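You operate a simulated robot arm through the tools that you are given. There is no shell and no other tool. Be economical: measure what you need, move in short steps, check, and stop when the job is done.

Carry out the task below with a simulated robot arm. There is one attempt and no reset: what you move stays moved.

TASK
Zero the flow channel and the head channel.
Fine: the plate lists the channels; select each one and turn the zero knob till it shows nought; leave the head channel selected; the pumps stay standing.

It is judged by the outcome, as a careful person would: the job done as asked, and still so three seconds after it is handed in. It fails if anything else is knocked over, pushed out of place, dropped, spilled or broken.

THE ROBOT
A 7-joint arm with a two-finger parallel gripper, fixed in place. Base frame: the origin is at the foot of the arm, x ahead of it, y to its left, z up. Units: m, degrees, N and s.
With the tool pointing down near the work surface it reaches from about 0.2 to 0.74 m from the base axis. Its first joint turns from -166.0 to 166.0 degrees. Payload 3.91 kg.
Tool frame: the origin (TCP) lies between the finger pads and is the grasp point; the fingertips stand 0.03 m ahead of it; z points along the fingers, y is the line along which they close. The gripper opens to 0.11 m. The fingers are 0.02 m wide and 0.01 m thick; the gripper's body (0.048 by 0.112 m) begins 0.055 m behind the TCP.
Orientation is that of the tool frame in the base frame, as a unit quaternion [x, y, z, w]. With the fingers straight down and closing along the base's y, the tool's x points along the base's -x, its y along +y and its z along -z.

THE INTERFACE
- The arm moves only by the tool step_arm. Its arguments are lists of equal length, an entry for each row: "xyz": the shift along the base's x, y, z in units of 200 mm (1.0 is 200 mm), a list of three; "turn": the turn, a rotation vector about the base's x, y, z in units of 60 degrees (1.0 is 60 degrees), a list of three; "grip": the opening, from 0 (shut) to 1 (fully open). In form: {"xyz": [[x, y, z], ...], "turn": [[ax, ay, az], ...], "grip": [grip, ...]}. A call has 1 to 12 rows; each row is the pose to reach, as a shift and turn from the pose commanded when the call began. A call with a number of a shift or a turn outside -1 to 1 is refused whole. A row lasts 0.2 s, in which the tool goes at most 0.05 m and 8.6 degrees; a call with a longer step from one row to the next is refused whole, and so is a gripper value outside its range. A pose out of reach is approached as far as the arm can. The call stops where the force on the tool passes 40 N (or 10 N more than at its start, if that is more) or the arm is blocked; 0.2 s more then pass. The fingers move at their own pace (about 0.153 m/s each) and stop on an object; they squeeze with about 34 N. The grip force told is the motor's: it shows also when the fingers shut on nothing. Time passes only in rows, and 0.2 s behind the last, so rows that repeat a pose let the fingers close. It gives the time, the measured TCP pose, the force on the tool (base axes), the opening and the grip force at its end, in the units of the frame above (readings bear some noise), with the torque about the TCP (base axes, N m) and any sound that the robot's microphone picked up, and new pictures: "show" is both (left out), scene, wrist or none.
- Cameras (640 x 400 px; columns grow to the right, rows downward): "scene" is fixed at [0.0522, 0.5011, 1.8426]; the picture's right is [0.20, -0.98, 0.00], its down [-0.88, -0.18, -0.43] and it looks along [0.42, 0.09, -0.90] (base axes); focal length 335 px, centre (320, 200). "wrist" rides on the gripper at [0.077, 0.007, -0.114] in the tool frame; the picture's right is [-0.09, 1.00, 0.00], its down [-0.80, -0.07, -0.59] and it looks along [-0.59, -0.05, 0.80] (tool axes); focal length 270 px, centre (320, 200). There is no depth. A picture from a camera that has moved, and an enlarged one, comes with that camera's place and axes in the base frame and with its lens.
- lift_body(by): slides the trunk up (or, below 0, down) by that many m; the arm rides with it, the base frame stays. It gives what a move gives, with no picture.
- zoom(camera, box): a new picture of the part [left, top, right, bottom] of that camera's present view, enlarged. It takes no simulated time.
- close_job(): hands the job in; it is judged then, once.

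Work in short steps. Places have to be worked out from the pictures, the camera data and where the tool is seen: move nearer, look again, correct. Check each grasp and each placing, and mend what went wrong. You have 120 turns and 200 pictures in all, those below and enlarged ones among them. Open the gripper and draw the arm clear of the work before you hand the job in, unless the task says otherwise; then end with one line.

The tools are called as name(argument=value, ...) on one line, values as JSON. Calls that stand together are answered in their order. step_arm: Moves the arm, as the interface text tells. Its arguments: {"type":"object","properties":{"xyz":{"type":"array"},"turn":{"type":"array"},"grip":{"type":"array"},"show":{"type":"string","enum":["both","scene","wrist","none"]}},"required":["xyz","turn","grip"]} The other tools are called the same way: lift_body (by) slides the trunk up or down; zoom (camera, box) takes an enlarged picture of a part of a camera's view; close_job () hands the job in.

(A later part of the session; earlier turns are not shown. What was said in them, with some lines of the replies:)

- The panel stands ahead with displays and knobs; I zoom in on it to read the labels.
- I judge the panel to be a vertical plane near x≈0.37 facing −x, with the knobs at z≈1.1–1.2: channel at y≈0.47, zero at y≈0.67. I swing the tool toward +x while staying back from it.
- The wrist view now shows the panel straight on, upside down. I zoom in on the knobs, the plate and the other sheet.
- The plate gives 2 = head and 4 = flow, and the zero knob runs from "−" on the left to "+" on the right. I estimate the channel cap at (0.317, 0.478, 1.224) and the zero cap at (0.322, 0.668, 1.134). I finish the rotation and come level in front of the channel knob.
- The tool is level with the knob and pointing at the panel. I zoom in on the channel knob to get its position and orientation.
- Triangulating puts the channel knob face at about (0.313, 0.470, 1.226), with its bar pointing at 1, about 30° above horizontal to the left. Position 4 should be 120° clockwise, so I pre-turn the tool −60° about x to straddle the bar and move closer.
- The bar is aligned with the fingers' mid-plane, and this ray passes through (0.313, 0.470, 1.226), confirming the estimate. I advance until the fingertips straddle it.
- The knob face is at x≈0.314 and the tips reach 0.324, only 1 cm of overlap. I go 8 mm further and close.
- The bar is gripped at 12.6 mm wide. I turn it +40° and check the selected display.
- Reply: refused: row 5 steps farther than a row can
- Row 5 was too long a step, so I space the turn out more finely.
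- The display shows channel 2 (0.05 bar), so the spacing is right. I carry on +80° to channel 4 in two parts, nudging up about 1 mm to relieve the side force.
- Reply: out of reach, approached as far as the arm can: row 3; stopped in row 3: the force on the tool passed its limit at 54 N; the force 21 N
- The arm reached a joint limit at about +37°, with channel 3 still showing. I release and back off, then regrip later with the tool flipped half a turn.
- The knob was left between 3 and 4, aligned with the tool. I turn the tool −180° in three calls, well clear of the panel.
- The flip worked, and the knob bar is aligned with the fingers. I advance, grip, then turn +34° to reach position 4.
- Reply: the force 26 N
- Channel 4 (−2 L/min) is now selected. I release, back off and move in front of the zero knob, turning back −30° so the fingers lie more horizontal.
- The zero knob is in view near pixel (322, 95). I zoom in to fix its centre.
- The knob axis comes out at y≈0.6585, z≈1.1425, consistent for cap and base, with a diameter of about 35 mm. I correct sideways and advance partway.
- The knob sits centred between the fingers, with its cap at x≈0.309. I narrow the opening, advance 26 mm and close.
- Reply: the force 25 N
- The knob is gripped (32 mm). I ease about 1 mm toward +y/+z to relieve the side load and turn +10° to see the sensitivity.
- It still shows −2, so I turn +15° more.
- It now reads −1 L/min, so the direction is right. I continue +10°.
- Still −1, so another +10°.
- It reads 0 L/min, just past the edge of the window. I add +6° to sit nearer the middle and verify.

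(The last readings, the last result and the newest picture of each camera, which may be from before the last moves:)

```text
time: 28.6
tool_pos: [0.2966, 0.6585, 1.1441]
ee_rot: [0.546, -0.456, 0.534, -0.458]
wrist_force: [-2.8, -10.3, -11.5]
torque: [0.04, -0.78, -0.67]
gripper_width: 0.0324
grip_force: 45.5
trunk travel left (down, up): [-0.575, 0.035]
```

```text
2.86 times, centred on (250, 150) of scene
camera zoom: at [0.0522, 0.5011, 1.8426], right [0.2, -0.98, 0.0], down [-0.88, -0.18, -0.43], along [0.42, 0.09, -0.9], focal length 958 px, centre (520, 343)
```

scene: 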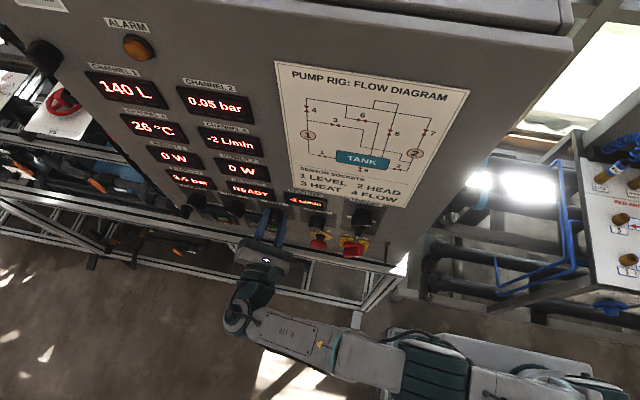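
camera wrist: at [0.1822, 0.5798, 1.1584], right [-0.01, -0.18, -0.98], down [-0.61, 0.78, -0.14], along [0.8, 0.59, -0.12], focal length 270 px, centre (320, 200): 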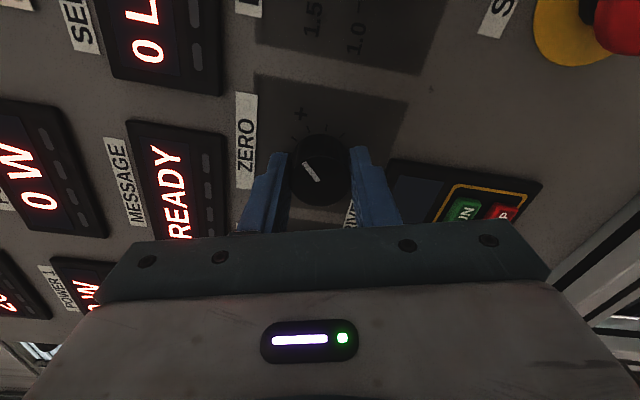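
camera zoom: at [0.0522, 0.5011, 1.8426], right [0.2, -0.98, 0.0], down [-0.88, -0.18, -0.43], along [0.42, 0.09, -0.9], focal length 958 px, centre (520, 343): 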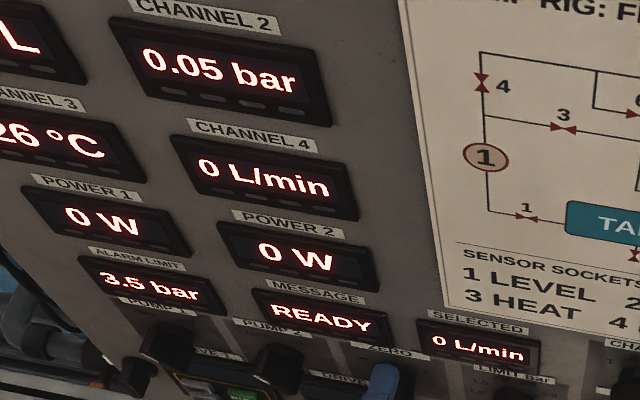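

Flow reads a steady 0. I open, back off and return to the channel knob with the tool at −120° (a further −21°).

step_arm(xyz=[[0, 0, 0], [0, 0, 0], [-0.15, 0, 0], [-0.35, 0, 0], [-0.5, 0, 0]], turn=[[0, 0, 0], [0, 0, 0], [0, 0, 0], [0, 0, 0], [0, 0, 0]], grip=[0.4, 0.5, 0.5, 0.5, 0.5], show="none")

step_arm(xyz=[[0, -0.2, 0.08], [0, -0.4, 0.17], [0, -0.6, 0.25], [0, -0.8, 0.33], [0, -0.94, 0.415], [0, -0.94, 0.415]], turn=[[-0.1, 0, 0], [-0.2, 0, 0], [-0.3, 0, 0], [-0.35, 0, 0], [-0.35, 0, 0], [-0.35, 0, 0]], grip=[0.5, 0.5, 0.5, 0.5, 0.5, 0.5])

```text
time: 29.8
tool_pos: [0.1947, 0.66, 1.1437]
ee_rot: [0.546, -0.454, 0.534, -0.459]
wrist_force: [0.3, -0.1, -0.3]
torque: [-0.02, 0.01, -0.02]
gripper_width: 0.055
grip_force: 0.0
trunk travel left (down, up): [-0.575, 0.035]
```

```text
time: 31.2
tool_pos: [0.1959, 0.4724, 1.2278]
ee_rot: [0.621, -0.349, 0.608, -0.351]
wrist_force: [-0.3, 0.4, 0.2]
torque: [0.01, 0.03, -0.02]
gripper_width: 0.0549
grip_force: 0.0
trunk travel left (down, up): [-0.575, 0.035]
camera wrist: at [0.0831, 0.4004, 1.2624], right [-0.01, -0.43, -0.9], down [-0.61, 0.72, -0.34], along [0.79, 0.55, -0.27], focal length 270 px, centre (320, 200)
```

scene: 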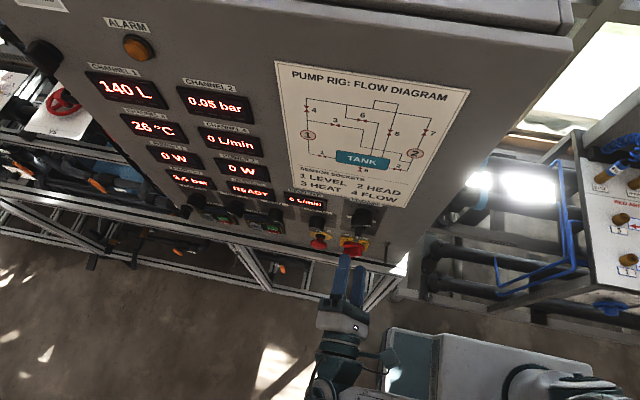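
wrist: 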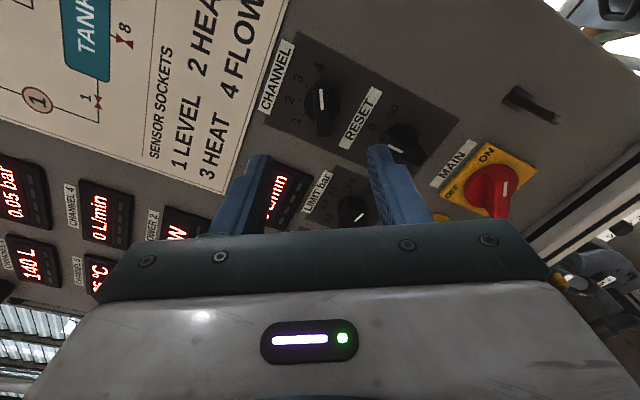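

Flow holds at 0 and the bar is aligned. I advance, grip, then turn −40°.

step_arm(xyz=[[0.15, -0.006, 0], [0.3, -0.006, 0], [0.43, -0.006, 0], [0.52, -0.006, 0], [0.52, -0.006, 0], [0.52, -0.006, 0], [0.52, -0.006, 0]], turn=[[0, 0, 0], [0, 0, 0], [0, 0, 0], [0, 0, 0], [0, 0, 0], [0, 0, 0], [0, 0, 0]], grip=[0.5, 0.5, 0.5, 0.5, 0.1, 0, 0], show="wrist")

step_arm(xyz=[[0, 0, 0], [0, 0, 0], [0, 0, 0], [0, 0, 0], [0, 0, 0], [0, 0, 0]], turn=[[-0.12, 0, 0], [-0.24, 0, 0], [-0.36, 0, 0], [-0.48, 0, 0], [-0.6, 0, 0], [-0.667, 0, 0]], grip=[0, 0, 0, 0, 0, 0], show="wrist")

```text
time: 32.8
tool_pos: [0.2991, 0.4693, 1.2264]
ee_rot: [0.622, -0.349, 0.608, -0.35]
wrist_force: [-12.1, -13.6, -22.3]
torque: [0.01, -0.46, 0.41]
gripper_width: 0.0129
grip_force: 45.0
trunk travel left (down, up): [-0.575, 0.035]
camera wrist: at [0.1859, 0.3979, 1.261], right [-0.01, -0.43, -0.9], down [-0.61, 0.72, -0.34], along [0.79, 0.54, -0.27], focal length 270 px, centre (320, 200)
```

wrist: 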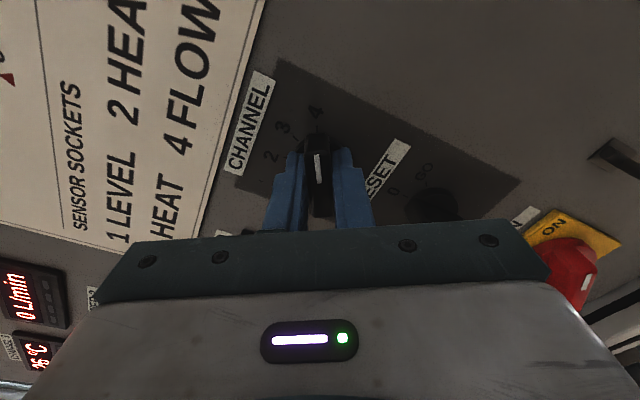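

```text
time: 34.2
tool_pos: [0.3005, 0.469, 1.225]
ee_rot: [0.704, -0.12, 0.69, -0.118]
wrist_force: [-6.5, -10.3, -32.9]
torque: [0.04, -0.56, 0.56]
gripper_width: 0.0128
grip_force: 45.2
trunk travel left (down, up): [-0.575, 0.035]
camera wrist: at [0.186, 0.4373, 1.2985], right [-0.01, -0.91, -0.41], down [-0.61, 0.33, -0.72], along [0.79, 0.24, -0.56], focal length 270 px, centre (320, 200)
```

wrist: 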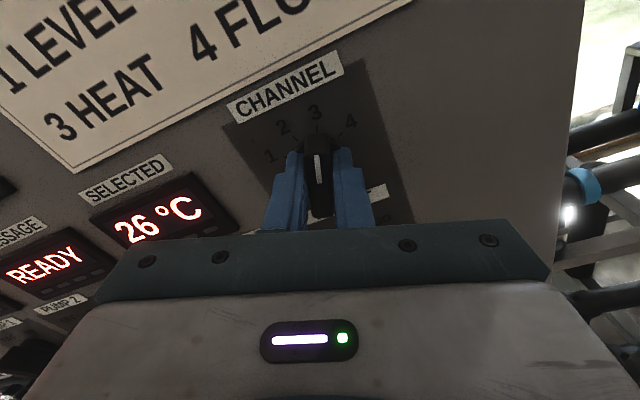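

Channel 3 is showing. The knob pushes the tool down, so I ease down about 1.5 mm and turn another −40° to channel 2.

step_arm(xyz=[[0, -0.003, -0.008], [0, -0.003, -0.008], [0, -0.003, -0.008], [0, -0.003, -0.008], [0, -0.003, -0.008], [0, -0.003, -0.008], [0, -0.003, -0.008]], turn=[[0, 0, 0], [-0.12, 0, 0], [-0.24, 0, 0], [-0.36, 0, 0], [-0.48, 0, 0], [-0.6, 0, 0], [-0.667, 0, 0]], grip=[0, 0, 0, 0, 0, 0, 0], show="wrist")

```text
time: 35.8
tool_pos: [0.3005, 0.4699, 1.2271]
ee_rot: [0.701, 0.124, 0.691, 0.129]
wrist_force: [-4.6, 1.1, -8.8]
torque: [0.04, 1.35, 0.39]
gripper_width: 0.0128
grip_force: 45.5
trunk travel left (down, up): [-0.575, 0.035]
camera wrist: at [0.1858, 0.4911, 1.3016], right [-0.01, -0.96, 0.27], down [-0.61, -0.21, -0.77], along [0.8, -0.17, -0.58], focal length 270 px, centre (320, 200)
```

wrist: 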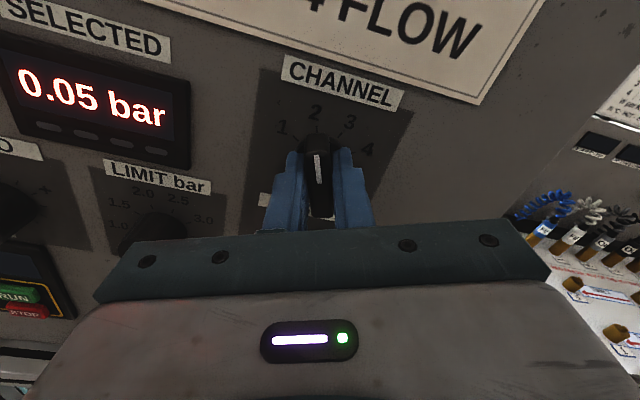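

Channel 2 (head) is selected and still reads 0.05 bar. I release, back off and move to the zero knob, turning +50° to −150°, to then turn it anticlockwise.

step_arm(xyz=[[0, 0, 0], [0, 0, 0], [-0.15, 0, 0], [-0.35, 0, 0], [-0.5, 0, 0]], turn=[[0, 0, 0], [0, 0, 0], [0, 0, 0], [0, 0, 0], [0, 0, 0]], grip=[0.3, 0.5, 0.5, 0.5, 0.5], show="none")

step_arm(xyz=[[0, 0.2, -0.08], [0, 0.4, -0.17], [0, 0.6, -0.25], [0, 0.8, -0.33], [0, 0.945, -0.415], [0, 0.945, -0.415], [0, 0.945, -0.415]], turn=[[0.12, 0, 0], [0.24, 0, 0], [0.36, 0, 0], [0.48, 0, 0], [0.6, 0, 0], [0.7, 0, 0], [0.8, 0, 0]], grip=[0.5, 0.5, 0.5, 0.5, 0.5, 0.5, 0.5])

```text
time: 37.0
tool_pos: [0.1976, 0.4701, 1.2263]
ee_rot: [0.701, 0.123, 0.691, 0.13]
wrist_force: [0.5, 0.2, -0.1]
torque: [0.0, 0.01, 0.0]
gripper_width: 0.055
grip_force: 0.2
trunk travel left (down, up): [-0.575, 0.035]
```

```text
time: 38.6
tool_pos: [0.2002, 0.6574, 1.1414]
ee_rot: [0.693, -0.168, 0.68, -0.168]
wrist_force: [-0.6, 0.4, 0.4]
torque: [0.02, -0.01, -0.01]
gripper_width: 0.0553
grip_force: 0.0
trunk travel left (down, up): [-0.575, 0.035]
camera wrist: at [0.0861, 0.6152, 1.2087], right [-0.01, -0.84, -0.54], down [-0.61, 0.43, -0.67], along [0.79, 0.32, -0.52], focal length 270 px, centre (320, 200)
```

scene: 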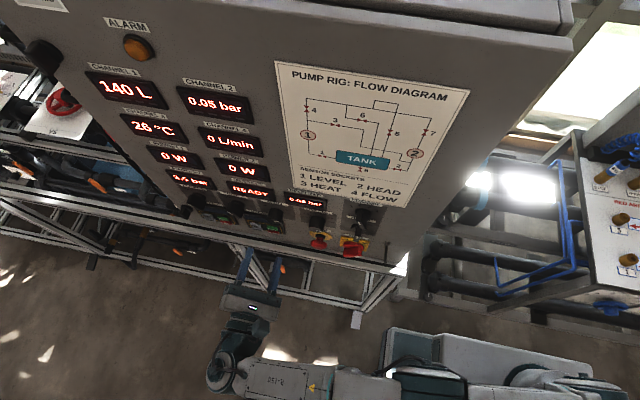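
wrist: 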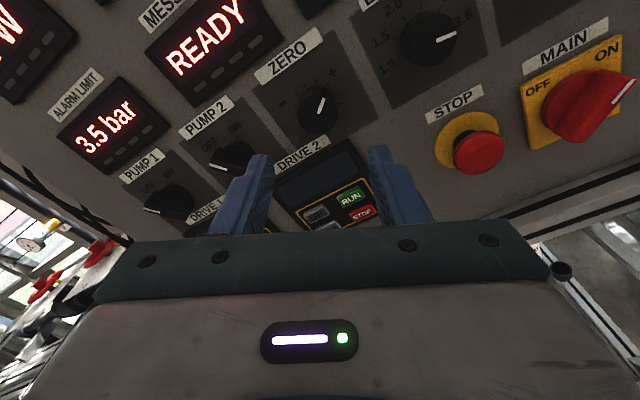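

The knob is centred at image x≈318. I advance to the earlier grasp depth and close, with a slight upward correction.

step_arm(xyz=[[0.15, 0.005, 0.013], [0.3, 0.005, 0.013], [0.4, 0.005, 0.013], [0.485, 0.005, 0.013], [0.485, 0.005, 0.013], [0.485, 0.005, 0.013], [0.485, 0.005, 0.013]], turn=[[0, 0, 0], [0, 0, 0], [0, 0, 0], [0, 0, 0], [0, 0, 0], [0, 0, 0], [0, 0, 0]], grip=[0.5, 0.5, 0.5, 0.5, 0.2, 0, 0], show="wrist")

step_arm(xyz=[[0, 0, 0], [0, 0, 0], [0, 0, 0]], turn=[[-0.083, 0, 0], [-0.167, 0, 0], [-0.167, 0, 0]], grip=[0, 0, 0], show="none")

zoom(camera="scene", box=[150, 80, 350, 220])

```text
time: 40.2
tool_pos: [0.2985, 0.6585, 1.144]
ee_rot: [0.694, -0.168, 0.68, -0.166]
wrist_force: [-0.7, -14.1, -12.5]
torque: [-0.02, -0.01, 1.02]
gripper_width: 0.0328
grip_force: 45.2
trunk travel left (down, up): [-0.575, 0.035]
camera wrist: at [0.185, 0.6159, 1.2117], right [-0.01, -0.84, -0.54], down [-0.61, 0.43, -0.67], along [0.79, 0.32, -0.52], focal length 270 px, centre (320, 200)
```

wrist: 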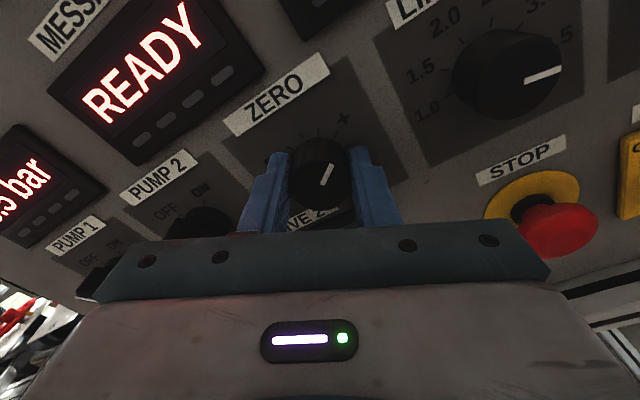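

```text
time: 41.0
tool_pos: [0.299, 0.6584, 1.1457]
ee_rot: [0.705, -0.107, 0.693, -0.105]
wrist_force: [1.6, -16.5, -16.9]
torque: [-0.04, 0.14, 0.96]
gripper_width: 0.0327
grip_force: 44.6
trunk travel left (down, up): [-0.575, 0.035]
```

```text
2.86 times, centred on (250, 150) of scene
camera zoom: at [0.0522, 0.5011, 1.8426], right [0.2, -0.98, 0.0], down [-0.88, -0.18, -0.43], along [0.42, 0.09, -0.9], focal length 958 px, centre (520, 343)
```

zoom: 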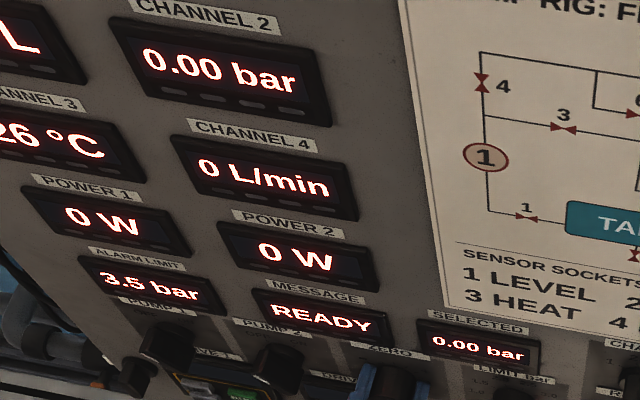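

Head reads 0.00 bar and flow 0. I relieve the side force a little, release, back off and check the readings hold.

step_arm(xyz=[[0, -0.004, -0.004], [0, -0.004, -0.004], [0, -0.004, -0.004], [-0.1, -0.004, -0.004], [-0.3, -0.004, -0.004], [-0.5, -0.004, -0.004], [-0.7, 0, 0]], turn=[[0, 0, 0], [0, 0, 0], [0, 0, 0], [0, 0, 0], [0, 0, 0], [0, 0, 0], [0, 0, 0]], grip=[0, 0.4, 0.5, 0.5, 0.5, 0.6, 1.0], show="wrist")

zoom(camera="scene", box=[80, 50, 400, 270])

zoom(camera="scene", box=[150, 80, 350, 220])

```text
time: 42.6
tool_pos: [0.1565, 0.6578, 1.1459]
ee_rot: [0.705, -0.108, 0.693, -0.106]
wrist_force: [-0.8, 0.1, -0.1]
torque: [0.01, 0.02, 0.02]
gripper_width: 0.1101
grip_force: 0.0
trunk travel left (down, up): [-0.575, 0.035]
camera wrist: at [0.0408, 0.6284, 1.2186], right [-0.01, -0.92, -0.38], down [-0.61, 0.31, -0.73], along [0.8, 0.23, -0.56], focal length 270 px, centre (320, 200)
```

wrist: 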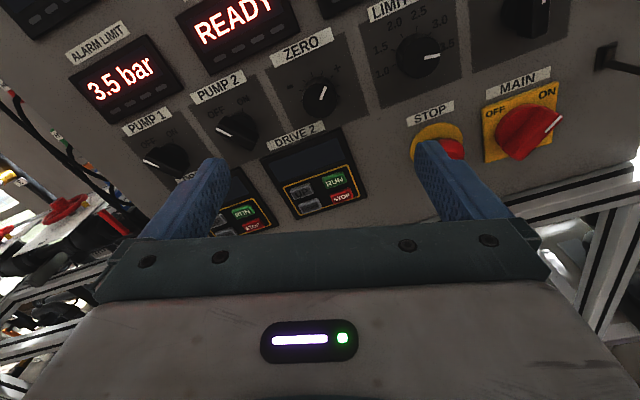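

```text
1.82 times, centred on (240, 160) of scene
camera zoom: at [0.0522, 0.5011, 1.8426], right [0.2, -0.98, 0.0], down [-0.88, -0.18, -0.43], along [0.42, 0.09, -0.9], focal length 610 px, centre (466, 273)
```

zoom: 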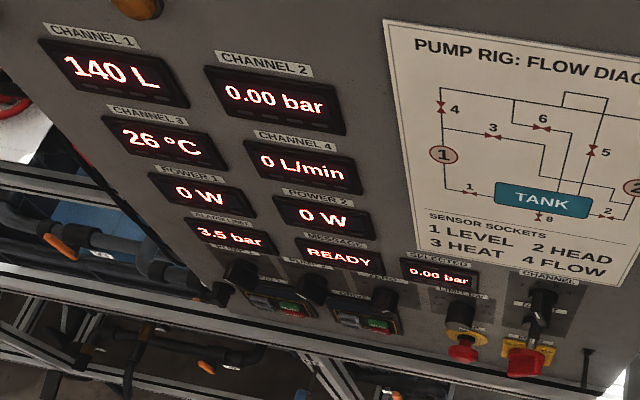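

```text
2.86 times, centred on (250, 150) of scene
camera zoom: at [0.0522, 0.5011, 1.8426], right [0.2, -0.98, 0.0], down [-0.88, -0.18, -0.43], along [0.42, 0.09, -0.9], focal length 958 px, centre (520, 343)
```

zoom: 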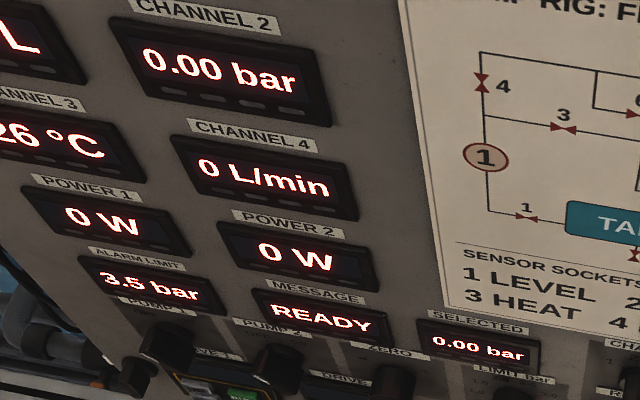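

Both read zero with head selected, and the pumps stand at 0 W. I draw back a little further and wait a moment to confirm stability.

step_arm(xyz=[[-0.15, 0, 0], [-0.3, 0, 0], [-0.3, 0, 0], [-0.3, 0, 0], [-0.3, 0, 0], [-0.3, 0, 0], [-0.3, 0, 0], [-0.3, 0, 0], [-0.3, 0, 0], [-0.3, 0, 0]], turn=[[0, 0, 0], [0, 0, 0], [0, 0, 0], [0, 0, 0], [0, 0, 0], [0, 0, 0], [0, 0, 0], [0, 0, 0], [0, 0, 0], [0, 0, 0]], grip=[1, 1, 1, 1, 1, 1, 1, 1, 1, 1], show="none")

zoom(camera="scene", box=[80, 50, 400, 270])

```text
time: 44.8
tool_pos: [0.0972, 0.6596, 1.1445]
ee_rot: [0.705, -0.108, 0.693, -0.106]
wrist_force: [0.6, 0.5, 0.2]
torque: [-0.03, 0.03, 0.02]
gripper_width: 0.1097
grip_force: 0.1
trunk travel left (down, up): [-0.575, 0.035]
```

```text
1.82 times, centred on (240, 160) of scene
camera zoom: at [0.0522, 0.5011, 1.8426], right [0.2, -0.98, 0.0], down [-0.88, -0.18, -0.43], along [0.42, 0.09, -0.9], focal length 610 px, centre (466, 273)
```

zoom: 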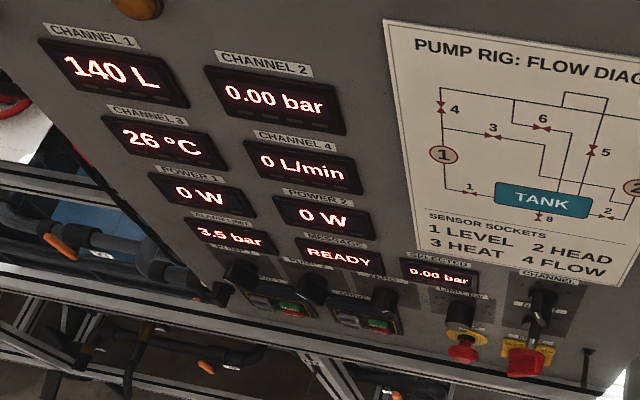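

The readings are stable and the arm is clear, so I hand the job in.

close_job()

```text
The job is handed in.
```

The flow channel reads 0 L/min and the head channel 0.00 bar; head is left selected, and both pumps stayed standing at 0 W.
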